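You operate a simulated robot arm through the tools that you are given. There is no shell and no other tool.

You are at the controls of a simulated robot arm. One attempt, no reset.

JOB
Top up chiller two into the green MAX band from the white jug and clear the alarm.
Fine: no spills; jug back, cap shut; yellow key once, after the fill. Set down upright: white jug. Where these are worked on the way, their far stop is far enough and under half their travel is too little: blue filler cap.

The check looks at the end state, three seconds after you hand in, the way a careful person would. Anything else that was tipped, shoved, dropped, spilled or broken makes it a failure. Lids that push on must go on centred and level and be pressed home; caps that screw on are set level and turned clockwise until they are tight.

ROBOT AND FRAMES
A 7-joint arm with a two-finger parallel gripper, fixed in place. Base frame: the origin is at the foot of the arm, x ahead of it, y to its left, z up. Readings come in mm, degrees, newtons and seconds.
Its first joint turns from -166.0 to 166.0 degrees. Payload 4.4 kg.
The TCP is the grasp point between the finger pads, 23 mm short of the fingertips. In the tool frame z runs along the fingers and y along their closing line. The gripper opens to 94 mm. The fingers are 38 mm wide and 10 mm thick; the gripper's body (54 by 96 mm) begins 39 mm behind the TCP.
Orientation is told as [roll, pitch, yaw] about the base's x, y, z axes, in that order, counted from this pose: with the fingers straight down and closing along the base's y, the tool's x points along the base's -x, its y along +y and its z along -z.

CONTROLS
- The arm moves only by the tool play_rows. Its argument "deltas" is a list that holds one entry, the list of rows, each a list of 7 numbers: the shift along the tool's x, y, z in m, then the turn, a rotation vector about the tool's x, y, z in degrees, then the closure, from 0 (fully open) to 1 (shut). In form: [[[tx, ty, tz, rx, ry, rz, gripper], ...]]. A call has 1 to 20 rows; each row is the pose to reach, as a shift and turn from the pose commanded when the call began, along the tool's axes at that moment. A row lasts 0.2 s, in which the tool goes at most 50 mm and 8.6 degrees; a call with a longer step from one row to the next is refused whole, and so is a gripper value outside its range. A pose out of reach is approached as far as the arm can. The call stops where the force on the tool passes 90 N (or 10 N more than at its start, if that is more) or the arm is blocked; 0.2 s more then pass. Each finger travels about 108 mm/s and halts on what it meets, pressing with about 33 N; the grip force reading is that of the motor and also rises with nothing between the fingers. The clock runs only during rows and for 0.2 s after the last one: add rows that repeat a pose to give the fingers time. The reply holds the time, the measured pose of the TCP, the force on the tool along the base axes, the opening and the grip force, in the units named above and with some noise, with the torque about the TCP (base axes, N m) and any sound that the robot's microphone picked up.
- Cameras (640 x 400 px; columns grow to the right, rows downward): "scene" is fixed at [397.1, 645.2, 1715.8]; the picture's right is [-0.98, -0.22, 0.00], its down [-0.20, 0.90, -0.38] and it looks along [0.08, -0.37, -0.93] (base axes); focal length 214 px, centre (320, 200). "wrist" rides on the gripper at [86, 16, -75] in the tool frame; the picture's right is [-0.18, 0.98, 0.00], its down [-0.58, -0.11, -0.81] and it looks along [-0.79, -0.15, 0.59] (tool axes); focal length 243 px, centre (320, 200). There is no depth. A picture from a camera that has moved, and an enlarged one, comes with that camera's place and axes in the base frame and with its lens. The place of the scene camera against the robot may be out by one fixed shift of up to 12 mm in any direction.
- capture(camera): a new picture of that camera. The clock stands still meanwhile.
- close_up(camera, box): a new picture of the part [left, top, right, bottom] of that camera's present view, enlarged. The clock stands still meanwhile.
- finish_job(): hands the job in; it is judged then, once.

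Places have to be worked out from the pictures, the camera data and where the tool is seen. Open the gripper and draw the arm clear of the work before you hand the job in, unless the task says otherwise.

The tools are called after "Call:" as name(argument=value, ...) on one line, values as JSON. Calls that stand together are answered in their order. play_rows: Moves the arm, as the interface text tells. Its arguments: {"type":"object","properties":{"deltas":{"type":"array","items":{"type":"array","items":{"type":"array","items":{"type":"number"}}}}},"required":["deltas"]} The other tools are called the same way: capture (camera) takes a picture; close_up (camera, box) takes an enlarged picture of a part of a camera's view; finish_job () hands the job in.

At the start:

```text
time: 0.0
tcp_pos: [339.8, 433.6, 1309.9]
orientation: [0.0, 0.0, 0.0]
force: [-0.9, 0.0, 0.3]
ft_torque: [0.01, -0.02, 0.02]
grip_width: 94.0
grip_force: 0.0
```

scene: 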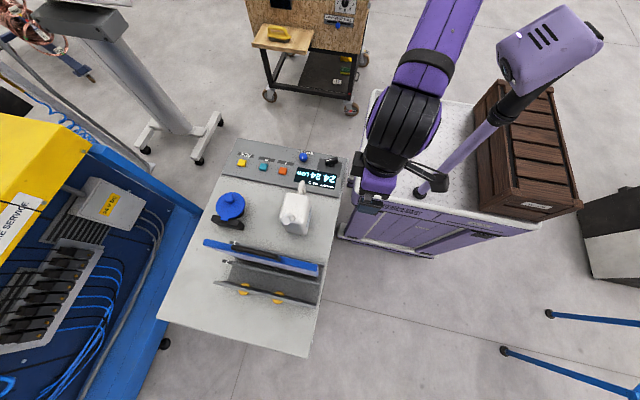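
wrist: 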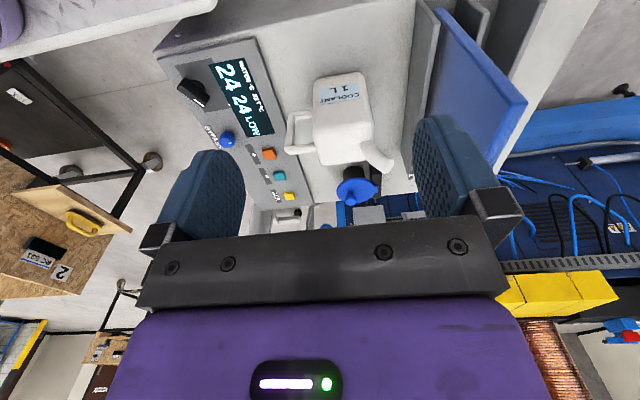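

I'll start by looking closely at the chiller's top and panel before moving anything.

Call:
close_up(camera="scene", box=[200, 130, 360, 230])

Call:
close_up(camera="scene", box=[150, 220, 350, 345])

Call:
close_up(camera="wrist", box=[160, 20, 440, 230])

Call:
close_up(camera="scene", box=[230, 145, 350, 190])

```text
4.00 times, centred on (280, 180) of scene
camera zoom: at [397.1, 645.2, 1715.8], right [-0.98, -0.22, 0.0], down [-0.2, 0.9, -0.38], along [0.08, -0.37, -0.93], focal length 858 px, centre (480, 280)
```

zoom: 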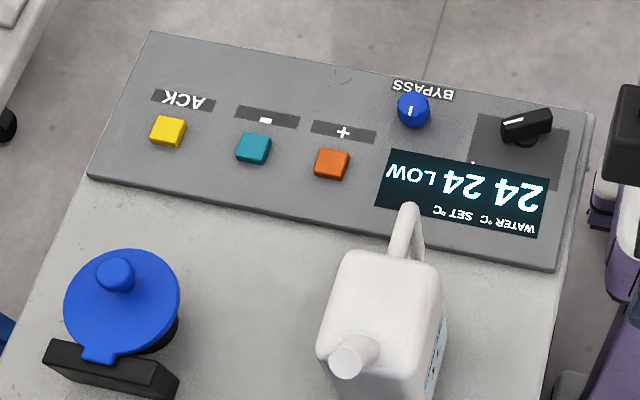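

```text
3.20 times, centred on (250, 282) of scene
camera zoom: at [397.1, 645.2, 1715.8], right [-0.98, -0.22, 0.0], down [-0.2, 0.9, -0.38], along [0.08, -0.37, -0.93], focal length 686 px, centre (544, -64)
```

zoom: 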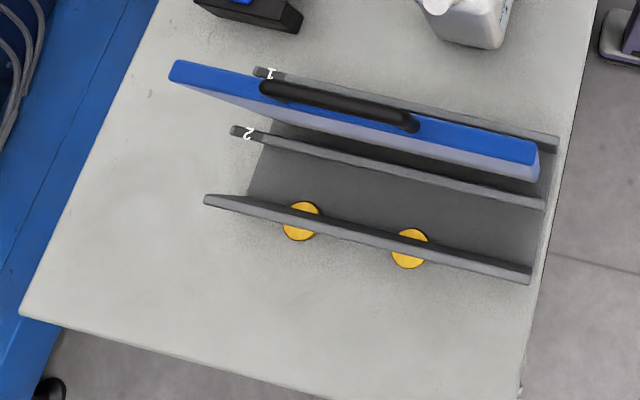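

```text
1.90 times, centred on (300, 125) of wrist
camera zoom: at [253.9, 450.3, 1384.4], right [0.18, 0.98, 0.0], down [0.58, -0.11, 0.81], along [0.79, -0.15, -0.59], focal length 462 px, centre (358, 343)
```

zoom: 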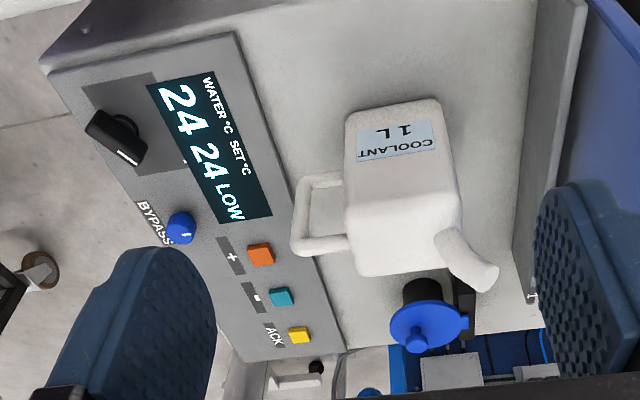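

```text
5.33 times, centred on (290, 168) of scene
camera zoom: at [397.1, 645.2, 1715.8], right [-0.98, -0.22, 0.0], down [-0.2, 0.9, -0.38], along [0.08, -0.37, -0.93], focal length 1144 px, centre (480, 373)
```

zoom: 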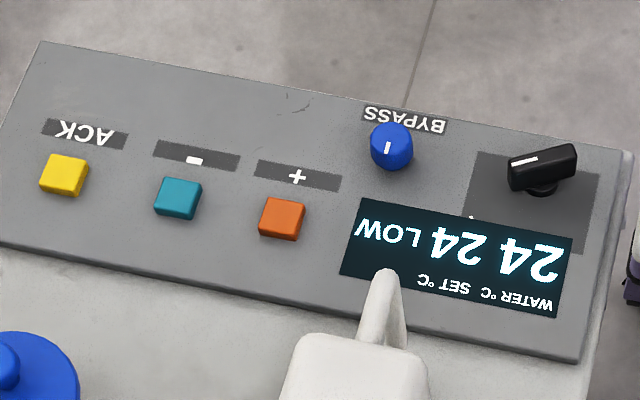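

The scene and wrist views put the yellow ACK key near (818, 247, 940), the jug near (540, 420) and the blue flip cap near (767, 453). I haven't found the level gauge yet, so I'll swing the wrist camera to look from the front of the chiller.

Call:
play_rows(deltas=[[[-0.01, -0.03, 0, 0, 0, -8, 0], [-0.02, -0.06, 0, 0, 0, -16, 0], [-0.03, -0.09, 0, 0, 0, -24, 0], [-0.04, -0.12, 0, 0, 0, -32, 0], [-0.05, -0.15, 0, 0, 0, -40, 0], [-0.06, -0.18, 0, 0, 0, -48, 0], [-0.07, -0.21, 0, 0, 0, -56, 0], [-0.08, -0.24, 0, 0, 0, -64, 0], [-0.09, -0.27, 0, 0, 0, -72, 0], [-0.1, -0.3, 0, 0, 0, -80, 0], [-0.11, -0.33, 0, 0, 0, -88, 0], [-0.11, -0.33, 0, 0, 0, -90, 0]]])

Call:
capture(camera="wrist")

Call:
capture(camera="scene")

```text
time: 2.6
tcp_pos: [450.6, 103.9, 1309.2]
orientation: [0.0, 0.0, 90.1]
force: [-0.5, 0.6, -0.6]
ft_torque: [-0.01, -0.03, -0.02]
grip_width: 94.1
grip_force: 0.2
```

```text
taken
camera wrist: at [434.1, 17.1, 1383.6], right [-0.98, 0.18, 0.0], down [0.11, 0.58, 0.81], along [0.15, 0.79, -0.59], focal length 243 px, centre (320, 200)
```

wrist: 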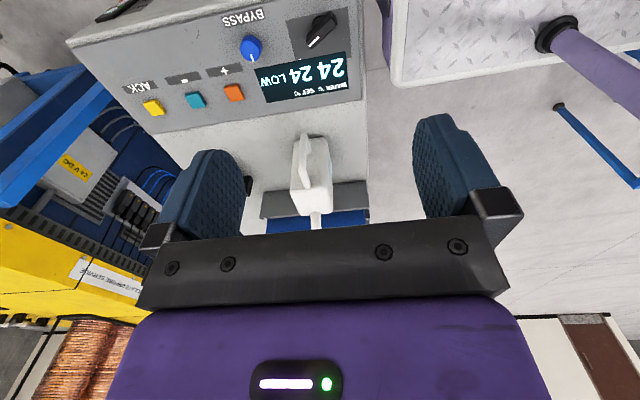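

```text
taken
```

scene: 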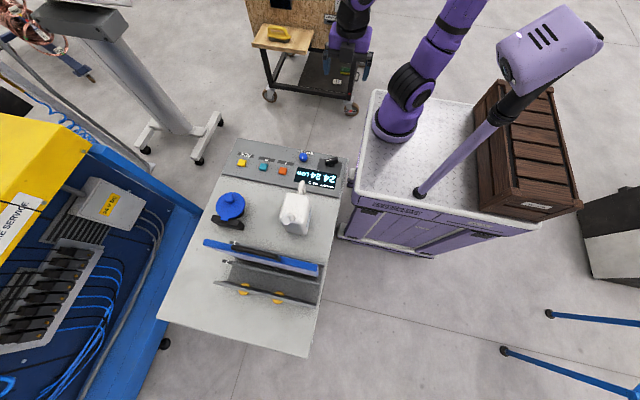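

The front view shows the panel clearly. I'll enlarge two parts of it, then look at the filler from its +y side.

Call:
close_up(camera="wrist", box=[60, 0, 380, 200])

Call:
close_up(camera="wrist", box=[220, 110, 400, 240])

```text
2.00 times, centred on (220, 100) of wrist
camera zoom: at [434.1, 17.1, 1383.6], right [-0.98, 0.18, 0.0], down [0.11, 0.58, 0.81], along [0.15, 0.79, -0.59], focal length 485 px, centre (520, 400)
```

zoom: 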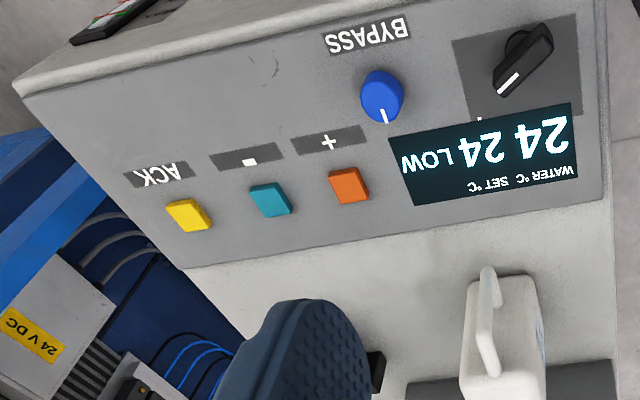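

```text
3.08 times, centred on (310, 175) of wrist
camera zoom: at [434.1, 17.1, 1383.6], right [-0.98, 0.18, 0.0], down [0.11, 0.58, 0.81], along [0.15, 0.79, -0.59], focal length 746 px, centre (351, 277)
```

zoom: 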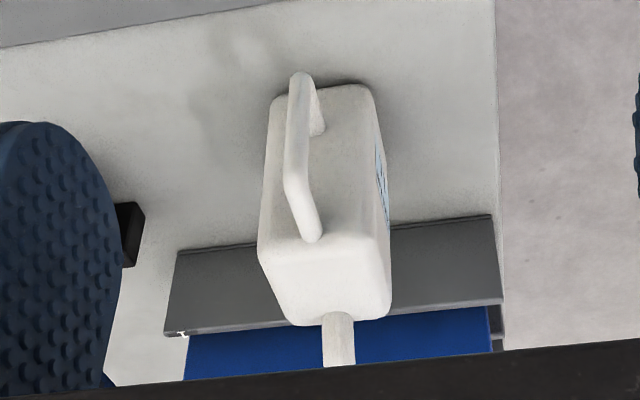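

A gauge with red and green bands shows on the chiller's front face at about x≈800. I'll move in front of it to read it.

Call:
play_rows(deltas=[[[0.0268, -0.0316, 0.0, 0, 0, 0, 0], [0.0536, -0.0632, 0.0234, 0, 0, 0, 0], [0.0804, -0.0948, 0.0468, 0, 0, 0, 0], [0.1072, -0.1264, 0.0702, 0, 0, 0, 0], [0.134, -0.158, 0.0936, 0, 0, 0, 0], [0.1608, -0.1896, 0.117, 0, 0, 0, 0], [0.1876, -0.2212, 0.1404, 0, 0, 0, 0], [0.2144, -0.2528, 0.1638, 0, 0, 0, 0], [0.2412, -0.2844, 0.1872, 0, 0, 0, 0], [0.268, -0.316, 0.2106, 0, 0, 0, 0], [0.268, -0.316, 0.234, 0, 0, 0, 0]]])

Call:
capture(camera="wrist")

```text
time: 5.0
tcp_pos: [767.7, -162.0, 1076.5]
orientation: [0.0, 0.1, 90.0]
force: [-0.1, 0.2, 0.3]
ft_torque: [-0.02, -0.01, 0.0]
grip_width: 94.2
grip_force: 0.0
```

```text
taken
camera wrist: at [751.8, -248.6, 1151.1], right [-0.98, 0.18, 0.0], down [0.11, 0.58, 0.81], along [0.15, 0.79, -0.59], focal length 243 px, centre (320, 200)
```

wrist: 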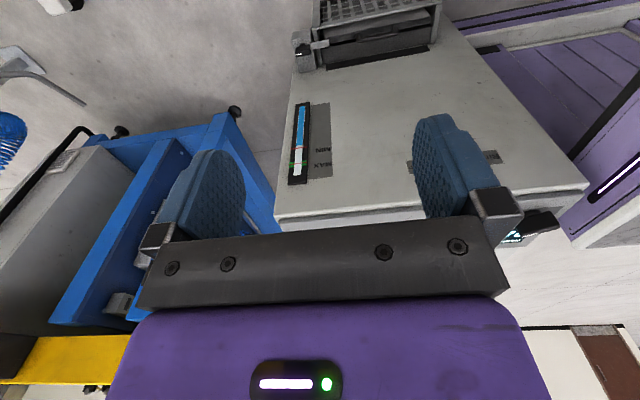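

Call:
close_up(camera="wrist", box=[250, 90, 370, 195])

Call:
close_up(camera="wrist", box=[270, 0, 600, 210])

```text
3.81 times, centred on (310, 142) of wrist
camera zoom: at [751.8, -248.6, 1151.1], right [-0.98, 0.18, 0.0], down [0.11, 0.58, 0.81], along [0.15, 0.79, -0.59], focal length 924 px, centre (358, 419)
```

zoom: 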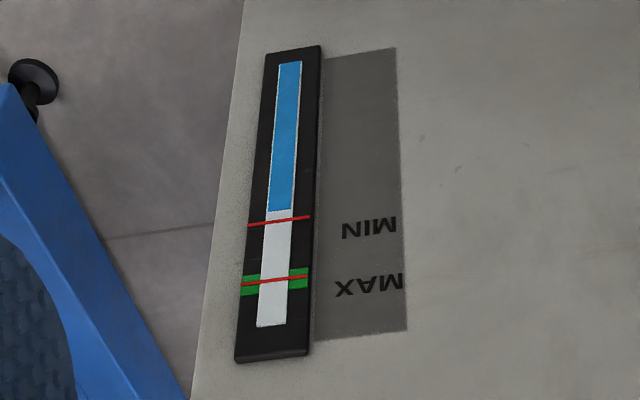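

```text
1.90 times, centred on (435, 105) of wrist
camera zoom: at [751.8, -248.6, 1151.1], right [-0.98, 0.18, 0.0], down [0.11, 0.58, 0.81], along [0.15, 0.79, -0.59], focal length 462 px, centre (101, 381)
```

zoom: 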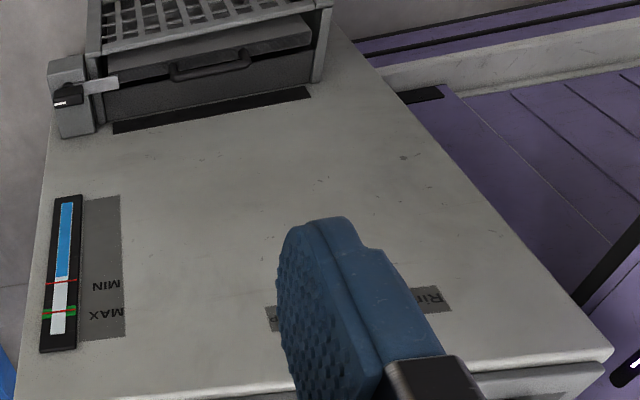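

The gauge reads just under MIN, and the green band straddles the MAX line. Next I'll go up over the panel and look at the filler cap and jug from the panel side.

Call:
play_rows(deltas=[[[0, 0, -0.04, 0, 0, 0, 0], [0, 0, -0.08, 0, 0, 0, 0], [-0.03, -0.003, -0.104, 0, 0, 0, 0], [-0.07, -0.006, -0.104, 0, 0, 0, 0], [-0.11, -0.009, -0.104, 0, 0, 0, 0], [-0.15, -0.012, -0.104, 0, 0, 0, 0], [-0.19, -0.015, -0.104, 0, 0, 0, 0], [-0.23, -0.015, -0.104, 0, 0, 0, 0], [-0.27, -0.015, -0.104, 0, 0, 0, 0], [-0.31, -0.015, -0.104, 0, 0, 0, 0], [-0.35, -0.015, -0.104, 0, 0, 0, 0], [-0.38, -0.015, -0.104, 0, 0, 0, 0]]])

Call:
capture(camera="wrist")

Call:
close_up(camera="wrist", box=[200, 60, 500, 240])

```text
time: 7.6
tcp_pos: [782.5, 215.5, 1181.2]
orientation: [0.0, 0.0, 90.1]
force: [-0.3, -0.1, 0.1]
ft_torque: [0.03, 0.01, -0.01]
grip_width: 94.0
grip_force: 0.1
```

```text
taken
camera wrist: at [765.9, 129.0, 1255.3], right [-0.98, 0.18, 0.0], down [0.11, 0.58, 0.81], along [0.15, 0.79, -0.59], focal length 243 px, centre (320, 200)
```

wrist: 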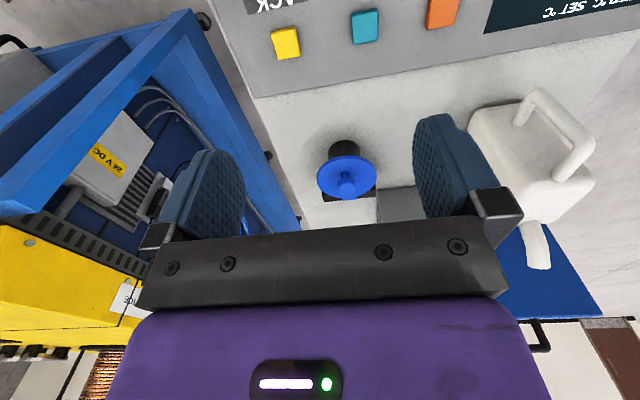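

```text
2.13 times, centred on (350, 150) of wrist
camera zoom: at [765.9, 129.0, 1255.3], right [-0.98, 0.18, 0.0], down [0.11, 0.58, 0.81], along [0.15, 0.79, -0.59], focal length 518 px, centre (256, 307)
```

zoom: 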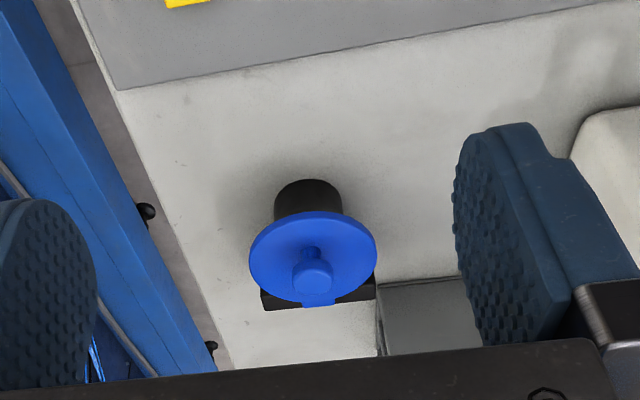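

Triangulating from two views puts the cap disc at (779, 443, 977), its knob at (779, 426, 1009) and the hinge on the +y side. I'll raise up and view the jug in profile from the robot's side.

Call:
play_rows(deltas=[[[0, 0, -0.04, 0, 0, 0, 0], [-0.01, 0.02, -0.08, 0, 0, 8, 0], [-0.03, 0.05, -0.12, 0, 0, 16, 0], [-0.05, 0.085, -0.12, 0, 0, 24, 0], [-0.07, 0.12, -0.12, 0, 0, 32, 0], [-0.09, 0.16, -0.12, 0, 0, 40, 0], [-0.11, 0.2, -0.12, 0, 0, 48, 0], [-0.13, 0.24, -0.12, 0, 0, 56, 0], [-0.15, 0.28, -0.12, 0, 0, 64, 0], [-0.17, 0.32, -0.12, 0, 0, 72, 0], [-0.19, 0.355, -0.12, 0, 0, 80, 0], [-0.205, 0.382, -0.11, 0, 0, 88, 0], [-0.205, 0.382, -0.07, 0, 0, 90, 0], [-0.205, 0.382, -0.03, 0, 0, 90, 0], [-0.205, 0.382, 0.01, 0, 0, 90, 0], [-0.205, 0.382, 0.026, 0, 0, 90, 0]]])

Call:
capture(camera="wrist")

Call:
close_up(camera="wrist", box=[200, 40, 500, 240])

```text
refused: row 3 steps farther than a row can; nothing moved
```

```text
taken
camera wrist: at [765.9, 129.0, 1255.3], right [-0.98, 0.18, 0.0], down [0.11, 0.58, 0.81], along [0.15, 0.79, -0.59], focal length 243 px, centre (320, 200)
```

wrist: 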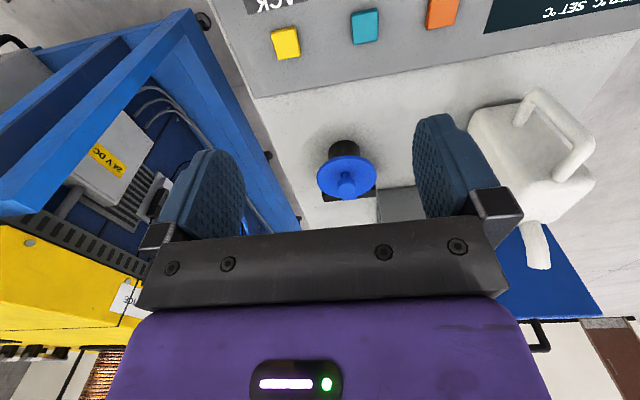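

```text
2.00 times, centred on (350, 140) of wrist
camera zoom: at [765.9, 129.0, 1255.3], right [-0.98, 0.18, 0.0], down [0.11, 0.58, 0.81], along [0.15, 0.79, -0.59], focal length 485 px, centre (260, 320)
```

zoom: 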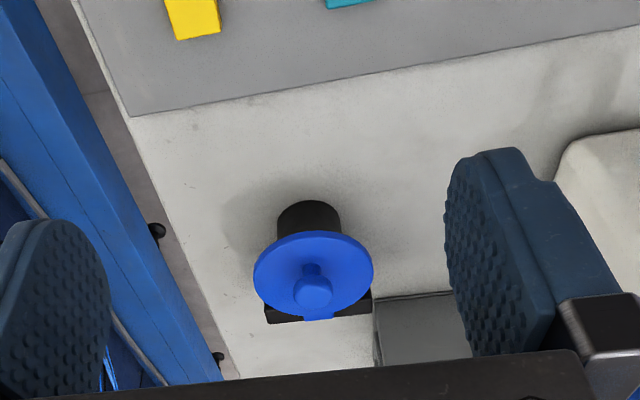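

One step was too long, so the whole call was refused and nothing moved. I'll send it again with shorter steps.

Call:
play_rows(deltas=[[[0, 0, -0.04, 0, 0, 0, 0], [-0.01, 0.015, -0.08, 0, 0, 8, 0], [-0.02, 0.03, -0.12, 0, 0, 16, 0], [-0.035, 0.065, -0.12, 0, 0, 24, 0], [-0.055, 0.1, -0.12, 0, 0, 32, 0], [-0.075, 0.14, -0.12, 0, 0, 40, 0], [-0.095, 0.18, -0.12, 0, 0, 48, 0], [-0.115, 0.22, -0.12, 0, 0, 56, 0], [-0.135, 0.26, -0.12, 0, 0, 64, 0], [-0.155, 0.3, -0.12, 0, 0, 72, 0], [-0.175, 0.335, -0.12, 0, 0, 80, 0], [-0.19, 0.365, -0.11, 0, 0, 88, 0], [-0.205, 0.382, -0.08, 0, 0, 90, 0], [-0.205, 0.382, -0.04, 0, 0, 90, 0], [-0.205, 0.382, 0.0, 0, 0, 90, 0], [-0.205, 0.382, 0.026, 0, 0, 90, 0]]])

Call:
capture(camera="wrist")

Call:
close_up(camera="wrist", box=[200, 40, 500, 240])

```text
time: 11.0
tcp_pos: [401.3, 420.2, 1154.3]
orientation: [0.0, 0.0, -0.1]
force: [-0.1, -0.8, -0.5]
ft_torque: [0.0, 0.01, 0.0]
grip_width: 93.9
grip_force: 0.0
```

```text
taken
camera wrist: at [313.9, 437.2, 1227.9], right [0.18, 0.98, 0.0], down [0.58, -0.11, 0.81], along [0.79, -0.15, -0.59], focal length 243 px, centre (320, 200)
```

wrist: 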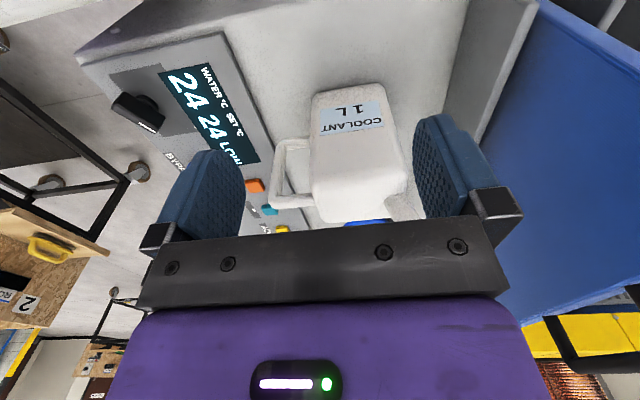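

```text
2.00 times, centred on (350, 140) of wrist
camera zoom: at [313.9, 437.2, 1227.9], right [0.18, 0.98, 0.0], down [0.58, -0.11, 0.81], along [0.79, -0.15, -0.59], focal length 485 px, centre (260, 320)
```

zoom: 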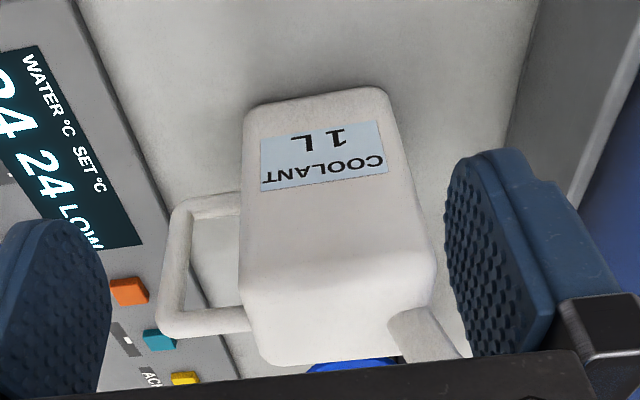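

The jug now resolves as follows:
- Body: about x 487–566, y 392–489, z 913–1080.
- Handle bar: vertical at y≈342, x≈529, z 968–1065.
- Spout: toward +y.

The cap opens first, so I'll go above its knob with the fingers closing along x.

Call:
play_rows(deltas=[[[0, 0, -0.04, 0, 0, 0, 0], [0, 0, -0.08, 0, 0, -6, 0], [-0.03, 0, -0.11, 0, 0, -14, 0], [-0.065, 0, -0.11, 0, 0, -22, 0], [-0.1, 0, -0.11, 0, 0, -30, 0], [-0.135, 0, -0.11, 0, 0, -38, 0], [-0.17, 0, -0.11, 0, 0, -46, 0], [-0.205, 0.0, -0.11, 0, 0, -54, 0], [-0.24, 0.0, -0.11, 0, 0, -62, 0], [-0.275, 0.0, -0.11, 0, 0, -70, 0], [-0.31, 0.0, -0.11, 0, 0, -78, 0], [-0.345, 0.0, -0.11, 0, 0, -86, 0], [-0.378, 0.006, -0.11, 0, 0, -90, 0], [-0.378, 0.006, -0.08, 0, 0, -90, 0], [-0.378, 0.006, -0.04, 0, 0, -90, 0], [-0.378, 0.006, 0.0, 0, 0, -90, 0], [-0.378, 0.006, 0.04, 0, 0, -90, 0]]])

Call:
capture(camera="wrist")

Call:
close_up(camera="scene", box=[180, 150, 340, 250])

```text
time: 14.6
tcp_pos: [779.4, 426.2, 1112.5]
orientation: [-0.1, -0.1, 90.1]
force: [-0.2, -0.4, 0.1]
ft_torque: [0.01, -0.01, 0.0]
grip_width: 94.2
grip_force: 0.1
```

```text
taken
camera wrist: at [762.8, 340.0, 1187.7], right [-0.98, 0.18, 0.0], down [0.11, 0.58, 0.81], along [0.15, 0.79, -0.59], focal length 243 px, centre (320, 200)
```

wrist: 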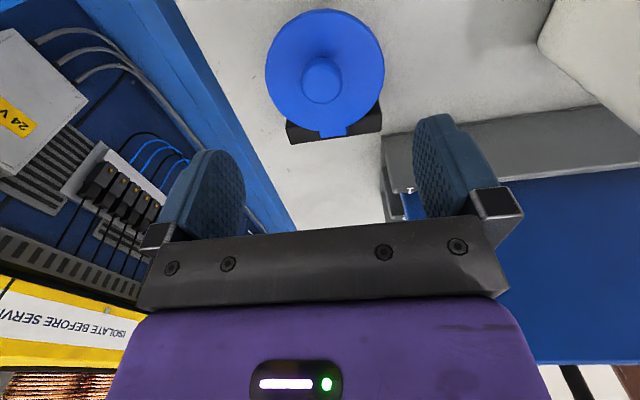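

```text
4.00 times, centred on (260, 200) of scene
camera zoom: at [397.1, 645.2, 1715.8], right [-0.98, -0.22, 0.0], down [-0.2, 0.9, -0.38], along [0.08, -0.37, -0.93], focal length 858 px, centre (560, 200)
```

zoom: 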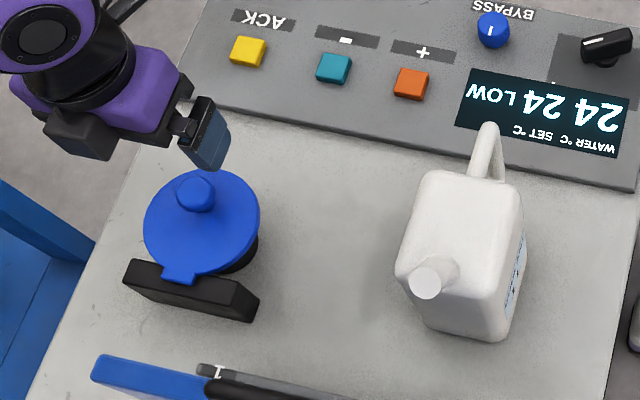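

The newest wrist view confirms the knob at (779, 428, ~1010), right under the open fingers. I'll descend to it slowly and close.

Call:
play_rows(deltas=[[[-0.002, 0, 0.03, 0, 0, 0, 0], [-0.002, 0, 0.06, 0, 0, 0, 0], [-0.002, 0, 0.08, 0, 0, 0, 0], [-0.002, 0, 0.094, 0, 0, 0, 0], [-0.002, 0, 0.094, 0, 0, 0, 0]]])

Call:
capture(camera="wrist")

Call:
close_up(camera="scene", box=[180, 150, 340, 250])

```text
time: 15.8
tcp_pos: [778.0, 429.5, 1019.5]
orientation: [0.0, 0.1, 89.9]
force: [0.6, -0.2, 0.1]
ft_torque: [0.01, -0.02, 0.0]
grip_width: 94.1
grip_force: 0.1
```

```text
taken
camera wrist: at [762.0, 343.2, 1094.0], right [-0.98, 0.18, 0.0], down [0.11, 0.58, 0.81], along [0.15, 0.79, -0.59], focal length 243 px, centre (320, 200)
```

wrist: 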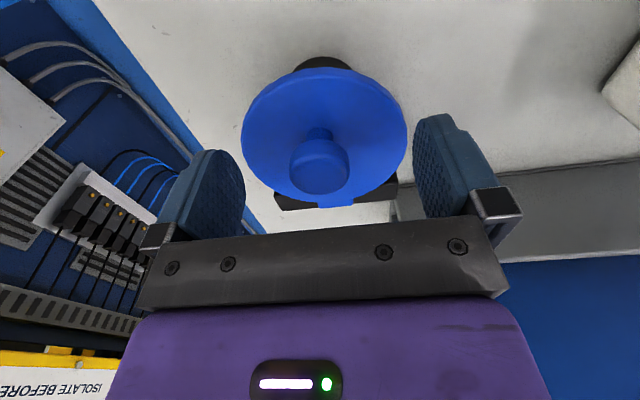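

```text
4.00 times, centred on (260, 200) of scene
camera zoom: at [397.1, 645.2, 1715.8], right [-0.98, -0.22, 0.0], down [-0.2, 0.9, -0.38], along [0.08, -0.37, -0.93], focal length 858 px, centre (560, 200)
```

zoom: 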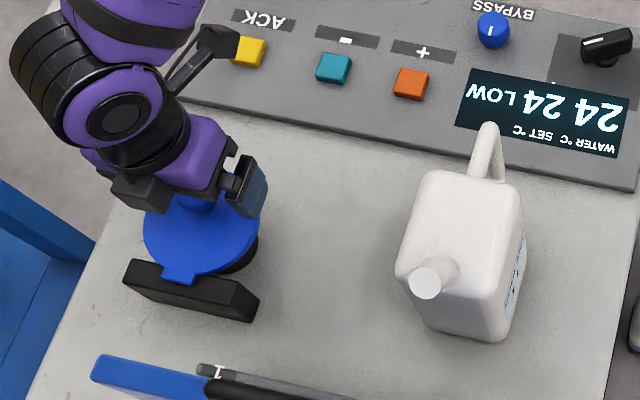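

The knob sits centred between the fingers, about 9 mm past the TCP and about 28 mm wide. I'll close on it.

Call:
play_rows(deltas=[[[0, 0, 0.003, 0, 0, 0, 0.4], [0, 0, 0.003, 0, 0, 0, 0.8], [0, 0, 0.003, 0, 0, 0, 0.8], [0, 0, 0.003, 0, 0, 0, 0.8]]])

Call:
capture(camera="wrist")

```text
time: 16.8
tcp_pos: [778.9, 429.6, 1018.0]
orientation: [0.0, 0.0, 90.0]
force: [19.7, 5.9, -0.2]
ft_torque: [0.29, -0.36, -0.1]
grip_width: 30.7
grip_force: 45.0
```

```text
taken
camera wrist: at [763.1, 343.3, 1091.2], right [-0.98, 0.18, 0.0], down [0.11, 0.58, 0.81], along [0.15, 0.79, -0.59], focal length 243 px, centre (320, 200)
```

wrist: 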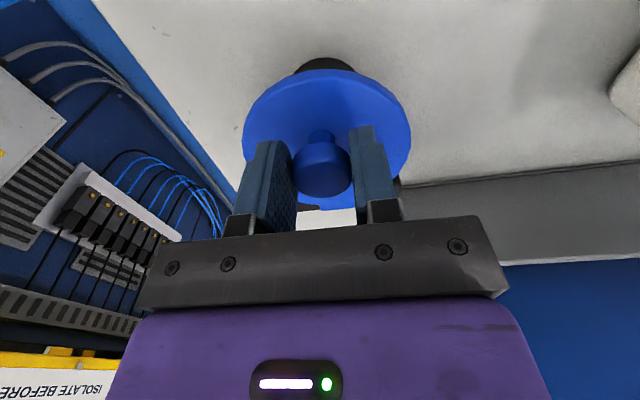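

The knob is gripped at 30.7 mm wide, and the sideways force says it sits a couple of mm further +x, so I'll ease the tool over. Then I'll lift along the hinge arc to about 30°.

Call:
play_rows(deltas=[[[0, -0.003, 0, 0, 0, 0, 0.8], [-0.004, -0.003, -0.006, 0, 0, 0, 0.8], [-0.008, -0.003, -0.012, 0, 0, 0, 0.8], [-0.013, -0.003, -0.0175, 0, 0, 0, 0.8], [-0.018, -0.003, -0.0226, 0, 0, 0, 0.8], [-0.024, -0.003, -0.027, 0, 0, 0, 0.8], [-0.03, -0.003, -0.031, 0, 0, 0, 0.8]]])

Call:
capture(camera="wrist")

Call:
close_up(camera="scene", box=[180, 150, 340, 250])

```text
time: 18.4
tcp_pos: [780.5, 458.2, 1048.5]
orientation: [0.2, -0.1, 90.0]
force: [-14.5, -19.8, 1.5]
ft_torque: [-1.37, 0.32, -0.01]
grip_width: 30.9
grip_force: 45.0
```

```text
taken
camera wrist: at [763.4, 371.4, 1123.0], right [-0.98, 0.18, 0.0], down [0.11, 0.58, 0.81], along [0.15, 0.79, -0.59], focal length 243 px, centre (320, 200)
```

wrist: 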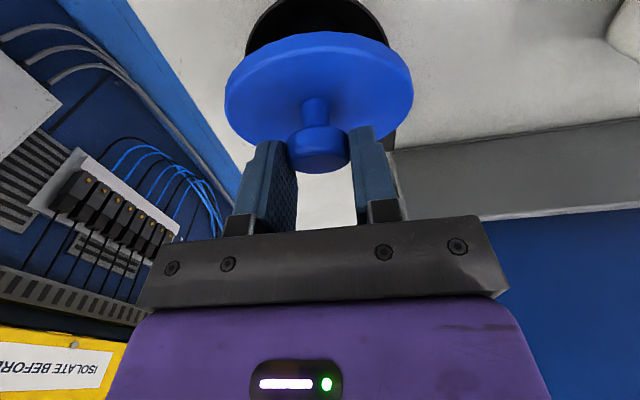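

```text
4.00 times, centred on (260, 200) of scene
camera zoom: at [397.1, 645.2, 1715.8], right [-0.98, -0.22, 0.0], down [-0.2, 0.9, -0.38], along [0.08, -0.37, -0.93], focal length 858 px, centre (560, 200)
```

zoom: 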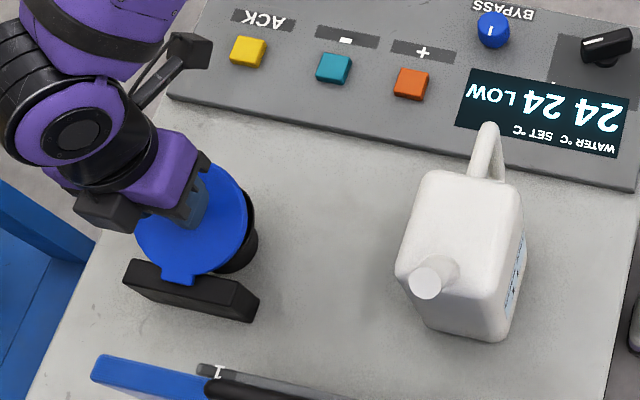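

The lid is lifting and the open neck shows beneath it. I'll continue along the arc toward 70°, easing x back slightly.

Call:
play_rows(deltas=[[[-0.0065, 0.001, -0.0035, 0, 0, 0, 0.8], [-0.013, 0.0015, -0.0065, 0, 0, 0, 0.8], [-0.02, 0.0015, -0.0088, 0, 0, 0, 0.8], [-0.0269, 0.0015, -0.0105, 0, 0, 0, 0.8], [-0.034, 0.0015, -0.0115, 0, 0, 0, 0.8], [-0.0413, 0.0015, -0.0121, 0, 0, 0, 0.8], [-0.0487, 0.0015, -0.012, 0, 0, 0, 0.8], [-0.0558, 0.0015, -0.0112, 0, 0, 0, 0.8]]])

Call:
capture(camera="wrist")

Call:
close_up(camera="scene", box=[180, 150, 340, 250])

```text
time: 20.2
tcp_pos: [778.9, 515.1, 1058.3]
orientation: [0.1, -0.1, 90.1]
force: [0.6, 0.6, -0.4]
ft_torque: [-0.02, -0.01, 0.01]
grip_width: 18.7
grip_force: 0.0
```

```text
taken
camera wrist: at [762.7, 429.2, 1132.8], right [-0.98, 0.18, 0.0], down [0.11, 0.58, 0.81], along [0.15, 0.79, -0.59], focal length 243 px, centre (320, 200)
```

wrist: 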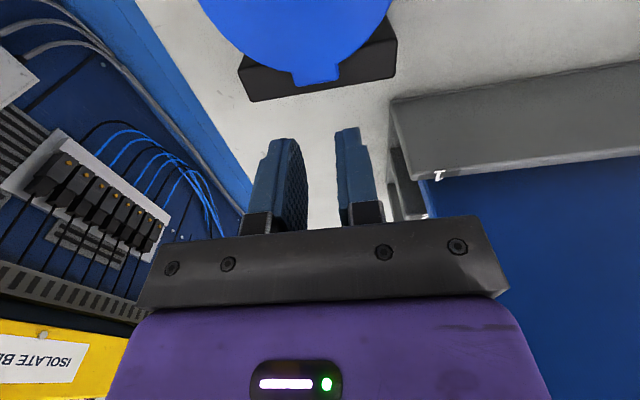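

```text
4.00 times, centred on (260, 200) of scene
camera zoom: at [397.1, 645.2, 1715.8], right [-0.98, -0.22, 0.0], down [-0.2, 0.9, -0.38], along [0.08, -0.37, -0.93], focal length 858 px, centre (560, 200)
```

zoom: 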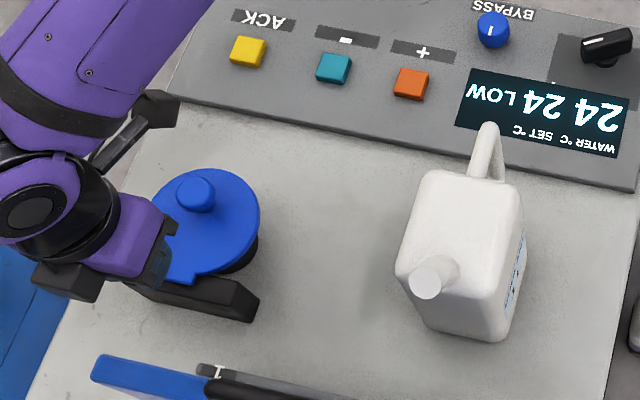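

The rounded knob slipped out of the pads and the lid dropped shut again; nothing else was disturbed. I'll instead pinch the lid's front rim from the −y side, fingers above and below it, so the tool can swing with the lid from near-horizontal to straight down.

Call:
play_rows(deltas=[[[0, 0, -0.04, 0, 0, 0, 0.8], [0, 0, -0.08, 0, 0, 0, 0.8], [0.02, 0, -0.1, 0, 0, 8, 0.468], [0.045, 0, -0.1, 0, 0, 16, 0.468], [0.07, 0, -0.1, 0, 0, 24, 0.468], [0.095, 0, -0.1, 0, 0, 32, 0.468], [0.12, 0, -0.1, 0, 0, 40, 0.468], [0.145, 0, -0.1, 0, 0, 48, 0.468], [0.17, 0, -0.1, 0, 0, 56, 0.468], [0.195, 0, -0.1, 0, 0, 64, 0.468], [0.215, 0, -0.1, 0, 0, 72, 0.468], [0.235, 0, -0.1, 0, 0, 80, 0.468], [0.235, 0, -0.1, 0, 0, 88, 0.468], [0.235, 0, -0.1, 0, 0, 90, 0.468]]])

```text
time: 23.2
tcp_pos: [779.9, 279.4, 1158.6]
orientation: [0.0, 0.1, -0.2]
force: [0.3, -0.5, 0.5]
ft_torque: [-0.03, 0.03, 0.01]
grip_width: 49.8
grip_force: 0.1
```

Now tilting the tool 60° so the fingers point +y and down, stopping short of the rim with a 36 mm opening.

Call:
play_rows(deltas=[[[0, 0.005, 0.0, -7.5, 0, 0, 0.6], [0, 0.01, 0.01, -15, 0, 0, 0.617], [0, 0.015, 0.03, -22.5, 0, 0, 0.617], [0, 0.02, 0.05, -30, 0, 0, 0.617], [0, 0.025, 0.07, -37.5, 0, 0, 0.617], [0, 0.03, 0.09, -45, 0, 0, 0.617], [0, 0.035, 0.11, -52.5, 0, 0, 0.617], [0, 0.04, 0.13, -60, 0, 0, 0.617], [0, 0.04, 0.145, -60, 0, 0, 0.617]]])

Call:
capture(camera="wrist")

Call:
close_up(camera="scene", box=[180, 130, 340, 230])

```text
time: 25.2
tcp_pos: [779.2, 319.4, 1014.4]
orientation: [60.1, 0.0, -0.1]
force: [-0.5, 1.6, 0.3]
ft_torque: [-0.03, -0.02, -0.01]
grip_width: 35.9
grip_force: 0.0
```

```text
taken
camera wrist: at [692.4, 263.3, 1065.4], right [0.18, 0.49, 0.85], down [0.58, -0.75, 0.31], along [0.79, 0.44, -0.42], focal length 243 px, centre (320, 200)
```

wrist: 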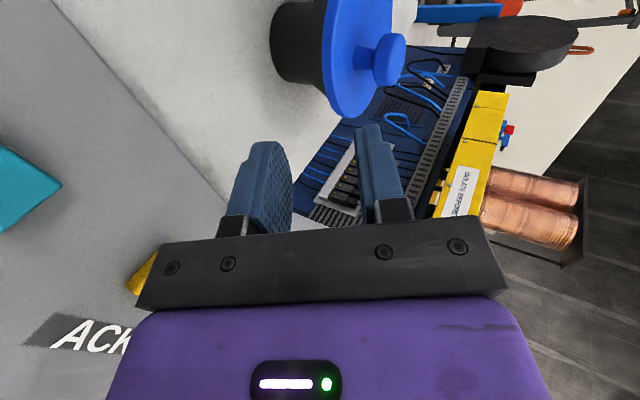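

```text
4.00 times, centred on (260, 180) of scene
camera zoom: at [397.1, 645.2, 1715.8], right [-0.98, -0.22, 0.0], down [-0.2, 0.9, -0.38], along [0.08, -0.37, -0.93], focal length 858 px, centre (560, 280)
```

zoom: 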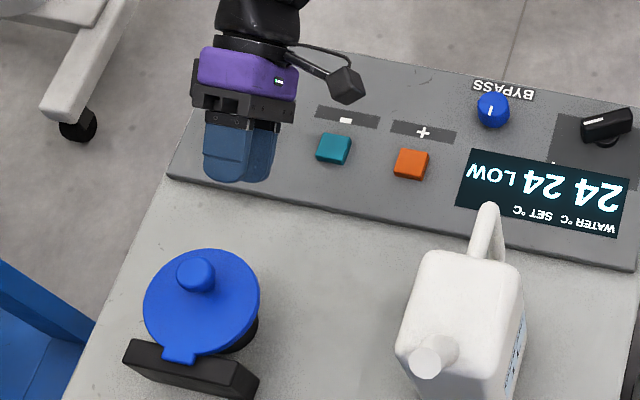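

I'll zoom this profile view to pin down the rim's height and thickness before moving in.

Call:
close_up(camera="wrist", box=[240, 0, 440, 125])

```text
3.20 times, centred on (340, 62) of wrist
camera zoom: at [692.4, 263.3, 1065.4], right [0.18, 0.49, 0.85], down [0.58, -0.75, 0.31], along [0.79, 0.44, -0.42], focal length 776 px, centre (256, 640)
```

zoom: 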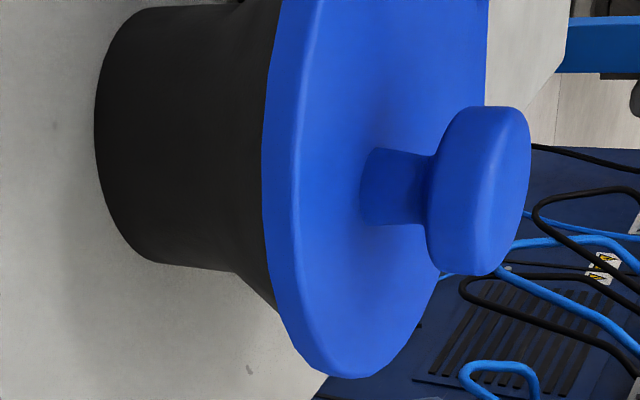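

Using wrist views alone, since the scene camera is shifted, the lid rim front is at y≈399 with z 972–980, and the knob is at (779, 434, 1004). I'll narrow the opening to 26 mm and advance most of the way.

Call:
play_rows(deltas=[[[-0.001, 0.002, 0.015, 0, 0, 0, 0.723], [-0.001, 0.005, 0.03, 0, 0, 0, 0.723], [-0.001, 0.0085, 0.045, 0, 0, 0, 0.723], [-0.001, 0.0085, 0.055, 0, 0, 0, 0.723]]])

Call:
capture(camera="wrist")

Call:
close_up(camera="wrist", box=[220, 80, 420, 240])

```text
time: 26.2
tcp_pos: [780.7, 369.7, 993.0]
orientation: [60.0, 0.0, 0.0]
force: [-0.4, -0.3, -0.5]
ft_torque: [0.03, 0.0, -0.02]
grip_width: 26.0
grip_force: 0.1
```

```text
taken
camera wrist: at [694.1, 314.0, 1044.4], right [0.18, 0.49, 0.85], down [0.58, -0.75, 0.31], along [0.79, 0.44, -0.42], focal length 243 px, centre (320, 200)
```

wrist: 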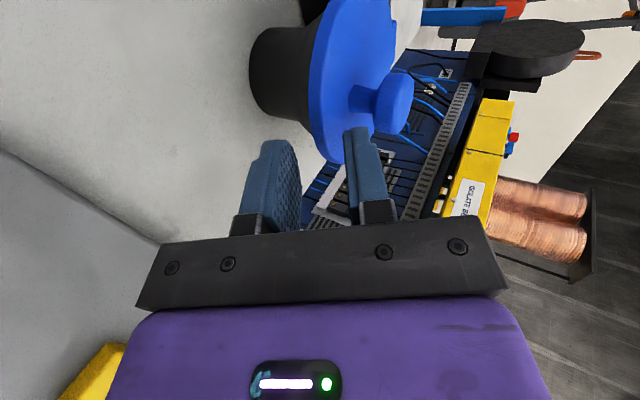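

```text
2.50 times, centred on (320, 160) of wrist
camera zoom: at [694.1, 314.0, 1044.4], right [0.18, 0.49, 0.85], down [0.58, -0.75, 0.31], along [0.79, 0.44, -0.42], focal length 606 px, centre (320, 300)
```

zoom: 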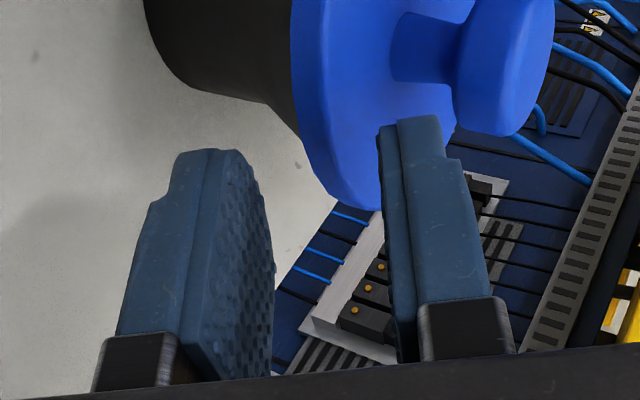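

The rim sits between the fingers, with room to the knob. I'll narrow slightly and advance the last 18 mm.

Call:
play_rows(deltas=[[[0, 0.0005, 0.003, 0, 0, 0, 0.777], [0, 0.001, 0.007, 0, 0, 0, 0.777], [0, 0.001, 0.012, 0, 0, 0, 0.777], [0, 0.001, 0.016, 0, 0, 0, 0.777], [0, 0.001, 0.0185, 0, 0, 0, 0.777]]])

Call:
close_up(camera="wrist", box=[220, 80, 420, 240])

```text
time: 27.4
tcp_pos: [780.6, 387.7, 985.2]
orientation: [60.0, 0.0, 0.1]
force: [-0.2, -0.6, -0.7]
ft_torque: [-0.03, -0.01, 0.02]
grip_width: 21.0
grip_force: 0.0
```

```text
2.50 times, centred on (320, 160) of wrist
camera zoom: at [693.5, 331.8, 1036.8], right [0.18, 0.49, 0.85], down [0.58, -0.75, 0.31], along [0.79, 0.44, -0.42], focal length 606 px, centre (320, 300)
```

zoom: 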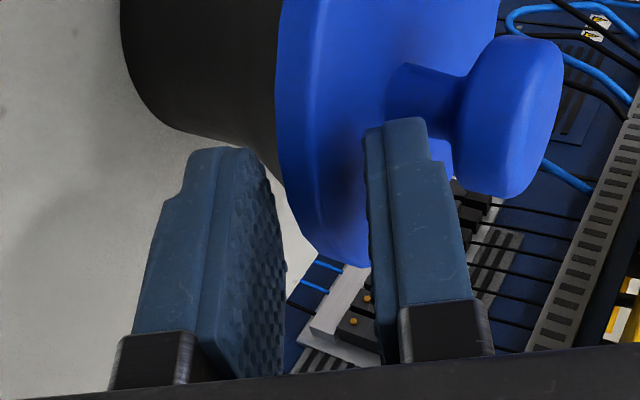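

No contact so far and the rim is between the pads. Closing on it, which should also tilt the lid up toward the finger plane.

Call:
play_rows(deltas=[[[0, 0, 0, 0, 0, 0, 0.85], [0, 0, 0, 0, 0, 0, 0.95], [0, 0, 0, 0, 0, 0, 1.0], [0, 0, 0, 0, 0, 0, 1.0]]])

Call:
close_up(camera="wrist", box=[220, 80, 420, 240])

```text
time: 28.4
tcp_pos: [780.3, 387.9, 985.1]
orientation: [60.0, 0.0, 0.0]
force: [-1.4, -4.6, -1.2]
ft_torque: [0.17, -0.03, 0.05]
grip_width: 11.7
grip_force: 45.1
```

```text
2.50 times, centred on (320, 160) of wrist
camera zoom: at [693.5, 331.5, 1036.8], right [0.18, 0.49, 0.85], down [0.58, -0.75, 0.31], along [0.79, 0.44, -0.42], focal length 606 px, centre (320, 300)
```

zoom: 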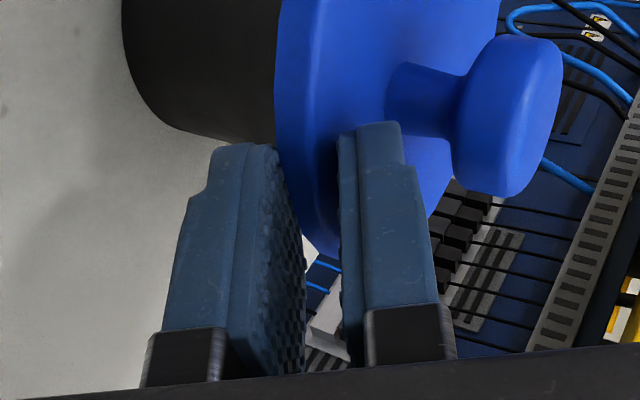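

The rim is pinched and forces are small. I'll raise along the hinge arc to 30° first, letting the lid align with the pads.

Call:
play_rows(deltas=[[[0, 0.008, -0.004, 0, 0, 0, 1.0], [0, 0.0165, -0.0074, 0, 0, 0, 1.0], [0, 0.0255, -0.0098, 0, 0, 0, 1.0], [0, 0.0348, -0.0118, 0, 0, 0, 1.0], [0, 0.0445, -0.0126, 0, 0, 0, 1.0], [0, 0.0538, -0.0129, 0, 0, 0, 1.0]]])

Call:
capture(camera="wrist")

Call:
close_up(camera="scene", box=[180, 130, 340, 230])

```text
time: 29.8
tcp_pos: [780.9, 402.9, 1038.7]
orientation: [60.0, 0.1, 0.1]
force: [-3.5, -12.5, 4.8]
ft_torque: [-0.28, 0.45, -0.35]
grip_width: 7.4
grip_force: 45.1
```

```text
taken
camera wrist: at [693.7, 347.0, 1090.0], right [0.18, 0.49, 0.85], down [0.58, -0.75, 0.31], along [0.79, 0.44, -0.42], focal length 243 px, centre (320, 200)
```

wrist: 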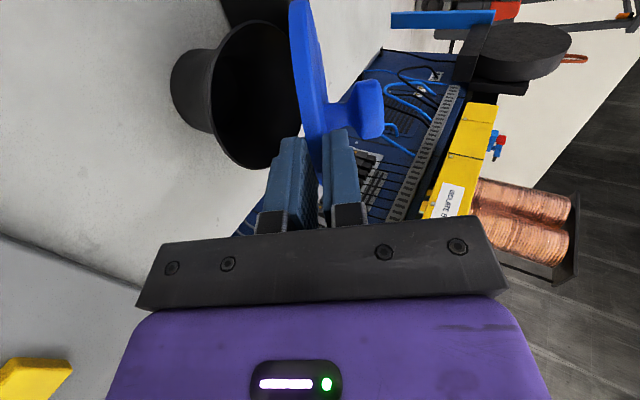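

```text
4.00 times, centred on (260, 180) of scene
camera zoom: at [397.1, 645.2, 1715.8], right [-0.98, -0.22, 0.0], down [-0.2, 0.9, -0.38], along [0.08, -0.37, -0.93], focal length 858 px, centre (560, 280)
```

zoom: 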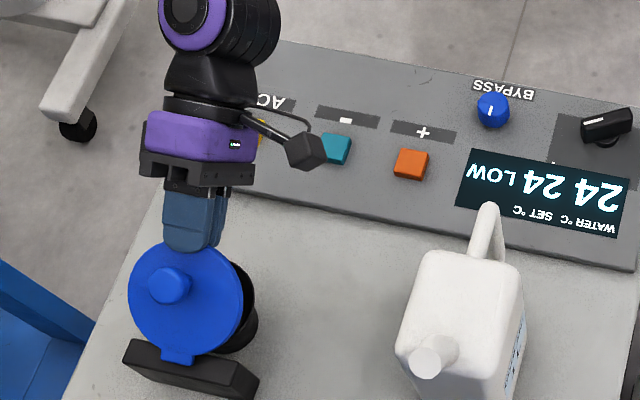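

The lid is aligned at 30° and held firmly, and the open funnel is visible. I'll swing both tool and lid together to about 75°.

Call:
play_rows(deltas=[[[0, 0.0104, 0.0008, 5, 0, 0, 1.0], [0, 0.0202, 0.0023, 10, 0, 0, 1.0], [0, 0.0307, 0.005, 15, 0, 0, 1.0], [0, 0.0408, 0.0083, 20, 0, 0, 1.0], [0, 0.0506, 0.0126, 25, 0, 0, 1.0], [0, 0.0599, 0.0179, 30, 0, 0, 1.0], [0, 0.0689, 0.024, 35, 0, 0, 1.0], [0, 0.0772, 0.0307, 40, 0, 0, 1.0], [0, 0.0849, 0.0382, 45, 0, 0, 1.0]]])

Call:
capture(camera="wrist")

Call:
close_up(camera="scene", box=[180, 130, 340, 230])

```text
time: 31.8
tcp_pos: [779.8, 478.9, 1094.3]
orientation: [15.1, -0.1, -0.1]
force: [3.5, -5.8, 17.6]
ft_torque: [-0.09, -0.37, -0.58]
grip_width: 7.2
grip_force: 44.7
```

```text
taken
camera wrist: at [693.6, 475.4, 1170.2], right [0.18, 0.95, 0.25], down [0.58, -0.31, 0.75], along [0.79, 0.01, -0.61], focal length 243 px, centre (320, 200)
```

wrist: 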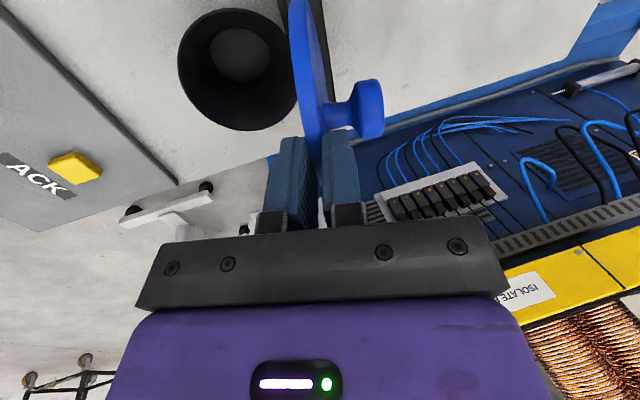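

```text
4.00 times, centred on (260, 180) of scene
camera zoom: at [397.1, 645.2, 1715.8], right [-0.98, -0.22, 0.0], down [-0.2, 0.9, -0.38], along [0.08, -0.37, -0.93], focal length 858 px, centre (560, 280)
```

zoom: 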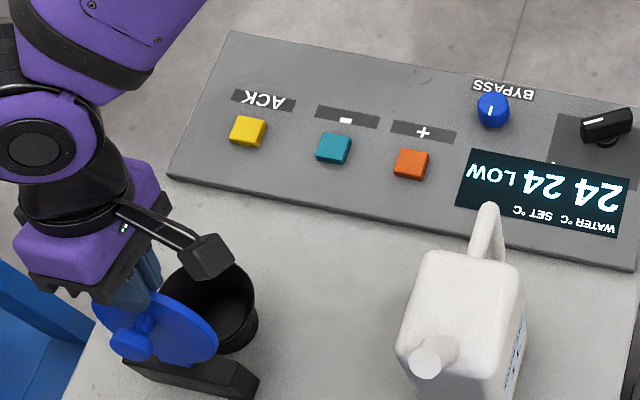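

The lid swings freely at 75° and the funnel mouth is fully visible near (773, 451). I'll continue to about 97° and check for the far stop.

Call:
play_rows(deltas=[[[0, 0.0107, -0.001, 5, 0, 0, 1.0], [0, 0.0214, 0.0004, 10, 0, 0, 1.0], [0, 0.0318, 0.0027, 15, 0, 0, 1.0], [0, 0.0421, 0.0059, 20, 0, 0, 1.0], [0, 0.0461, 0.0076, 22, 0, 0, 1.0]]])

Call:
capture(camera="wrist")

```text
time: 33.0
tcp_pos: [780.5, 525.6, 1096.7]
orientation: [-7.2, 0.0, -0.1]
force: [11.4, -1.5, 0.3]
ft_torque: [-0.18, -0.16, -0.54]
grip_width: 7.4
grip_force: 45.7
```

```text
taken
camera wrist: at [693.7, 551.4, 1168.4], right [0.18, 0.98, -0.12], down [0.58, -0.01, 0.81], along [0.79, -0.22, -0.57], focal length 243 px, centre (320, 200)
```

wrist: 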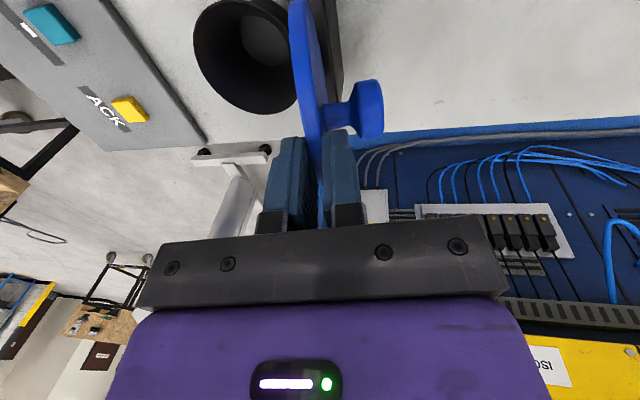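

Past vertical with no stop yet. Continuing gently to about 112°.

Call:
play_rows(deltas=[[[0, 0.0054, 0.0001, 2.5, 0, 0, 1.0], [0, 0.0107, 0.0005, 5, 0, 0, 1.0], [0, 0.016, 0.001, 7.5, 0, 0, 1.0], [0, 0.0214, 0.0019, 10, 0, 0, 1.0], [0, 0.0266, 0.003, 12.5, 0, 0, 1.0], [0, 0.0318, 0.0042, 15, 0, 0, 1.0]]])

Call:
capture(camera="wrist")

Call:
close_up(camera="scene", box=[180, 150, 340, 250])

```text
time: 34.4
tcp_pos: [777.5, 549.0, 1091.5]
orientation: [-22.0, -0.1, -0.1]
force: [31.2, 1.9, -5.8]
ft_torque: [0.45, -0.59, 0.36]
grip_width: 7.3
grip_force: 44.7
out of reach, approached as far as the arm can: row 6
```

```text
taken
camera wrist: at [690.3, 593.2, 1153.9], right [0.19, 0.91, -0.37], down [0.58, 0.2, 0.79], along [0.79, -0.36, -0.49], focal length 243 px, centre (320, 200)
```

wrist: 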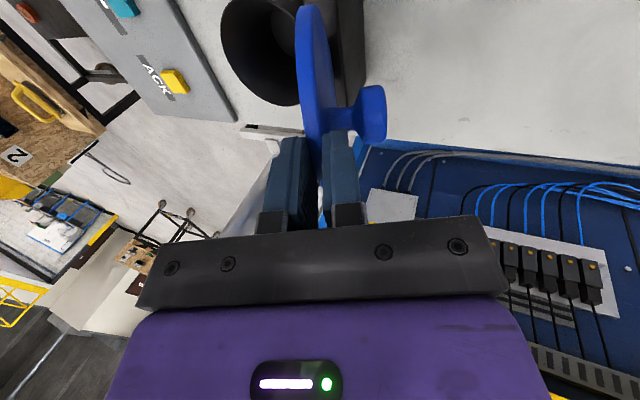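

```text
4.00 times, centred on (260, 200) of scene
camera zoom: at [397.1, 645.2, 1715.8], right [-0.98, -0.22, 0.0], down [-0.2, 0.9, -0.38], along [0.08, -0.37, -0.93], focal length 858 px, centre (560, 200)
```

zoom: 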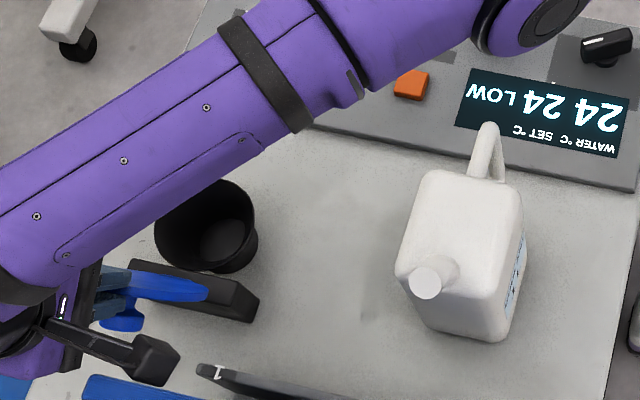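

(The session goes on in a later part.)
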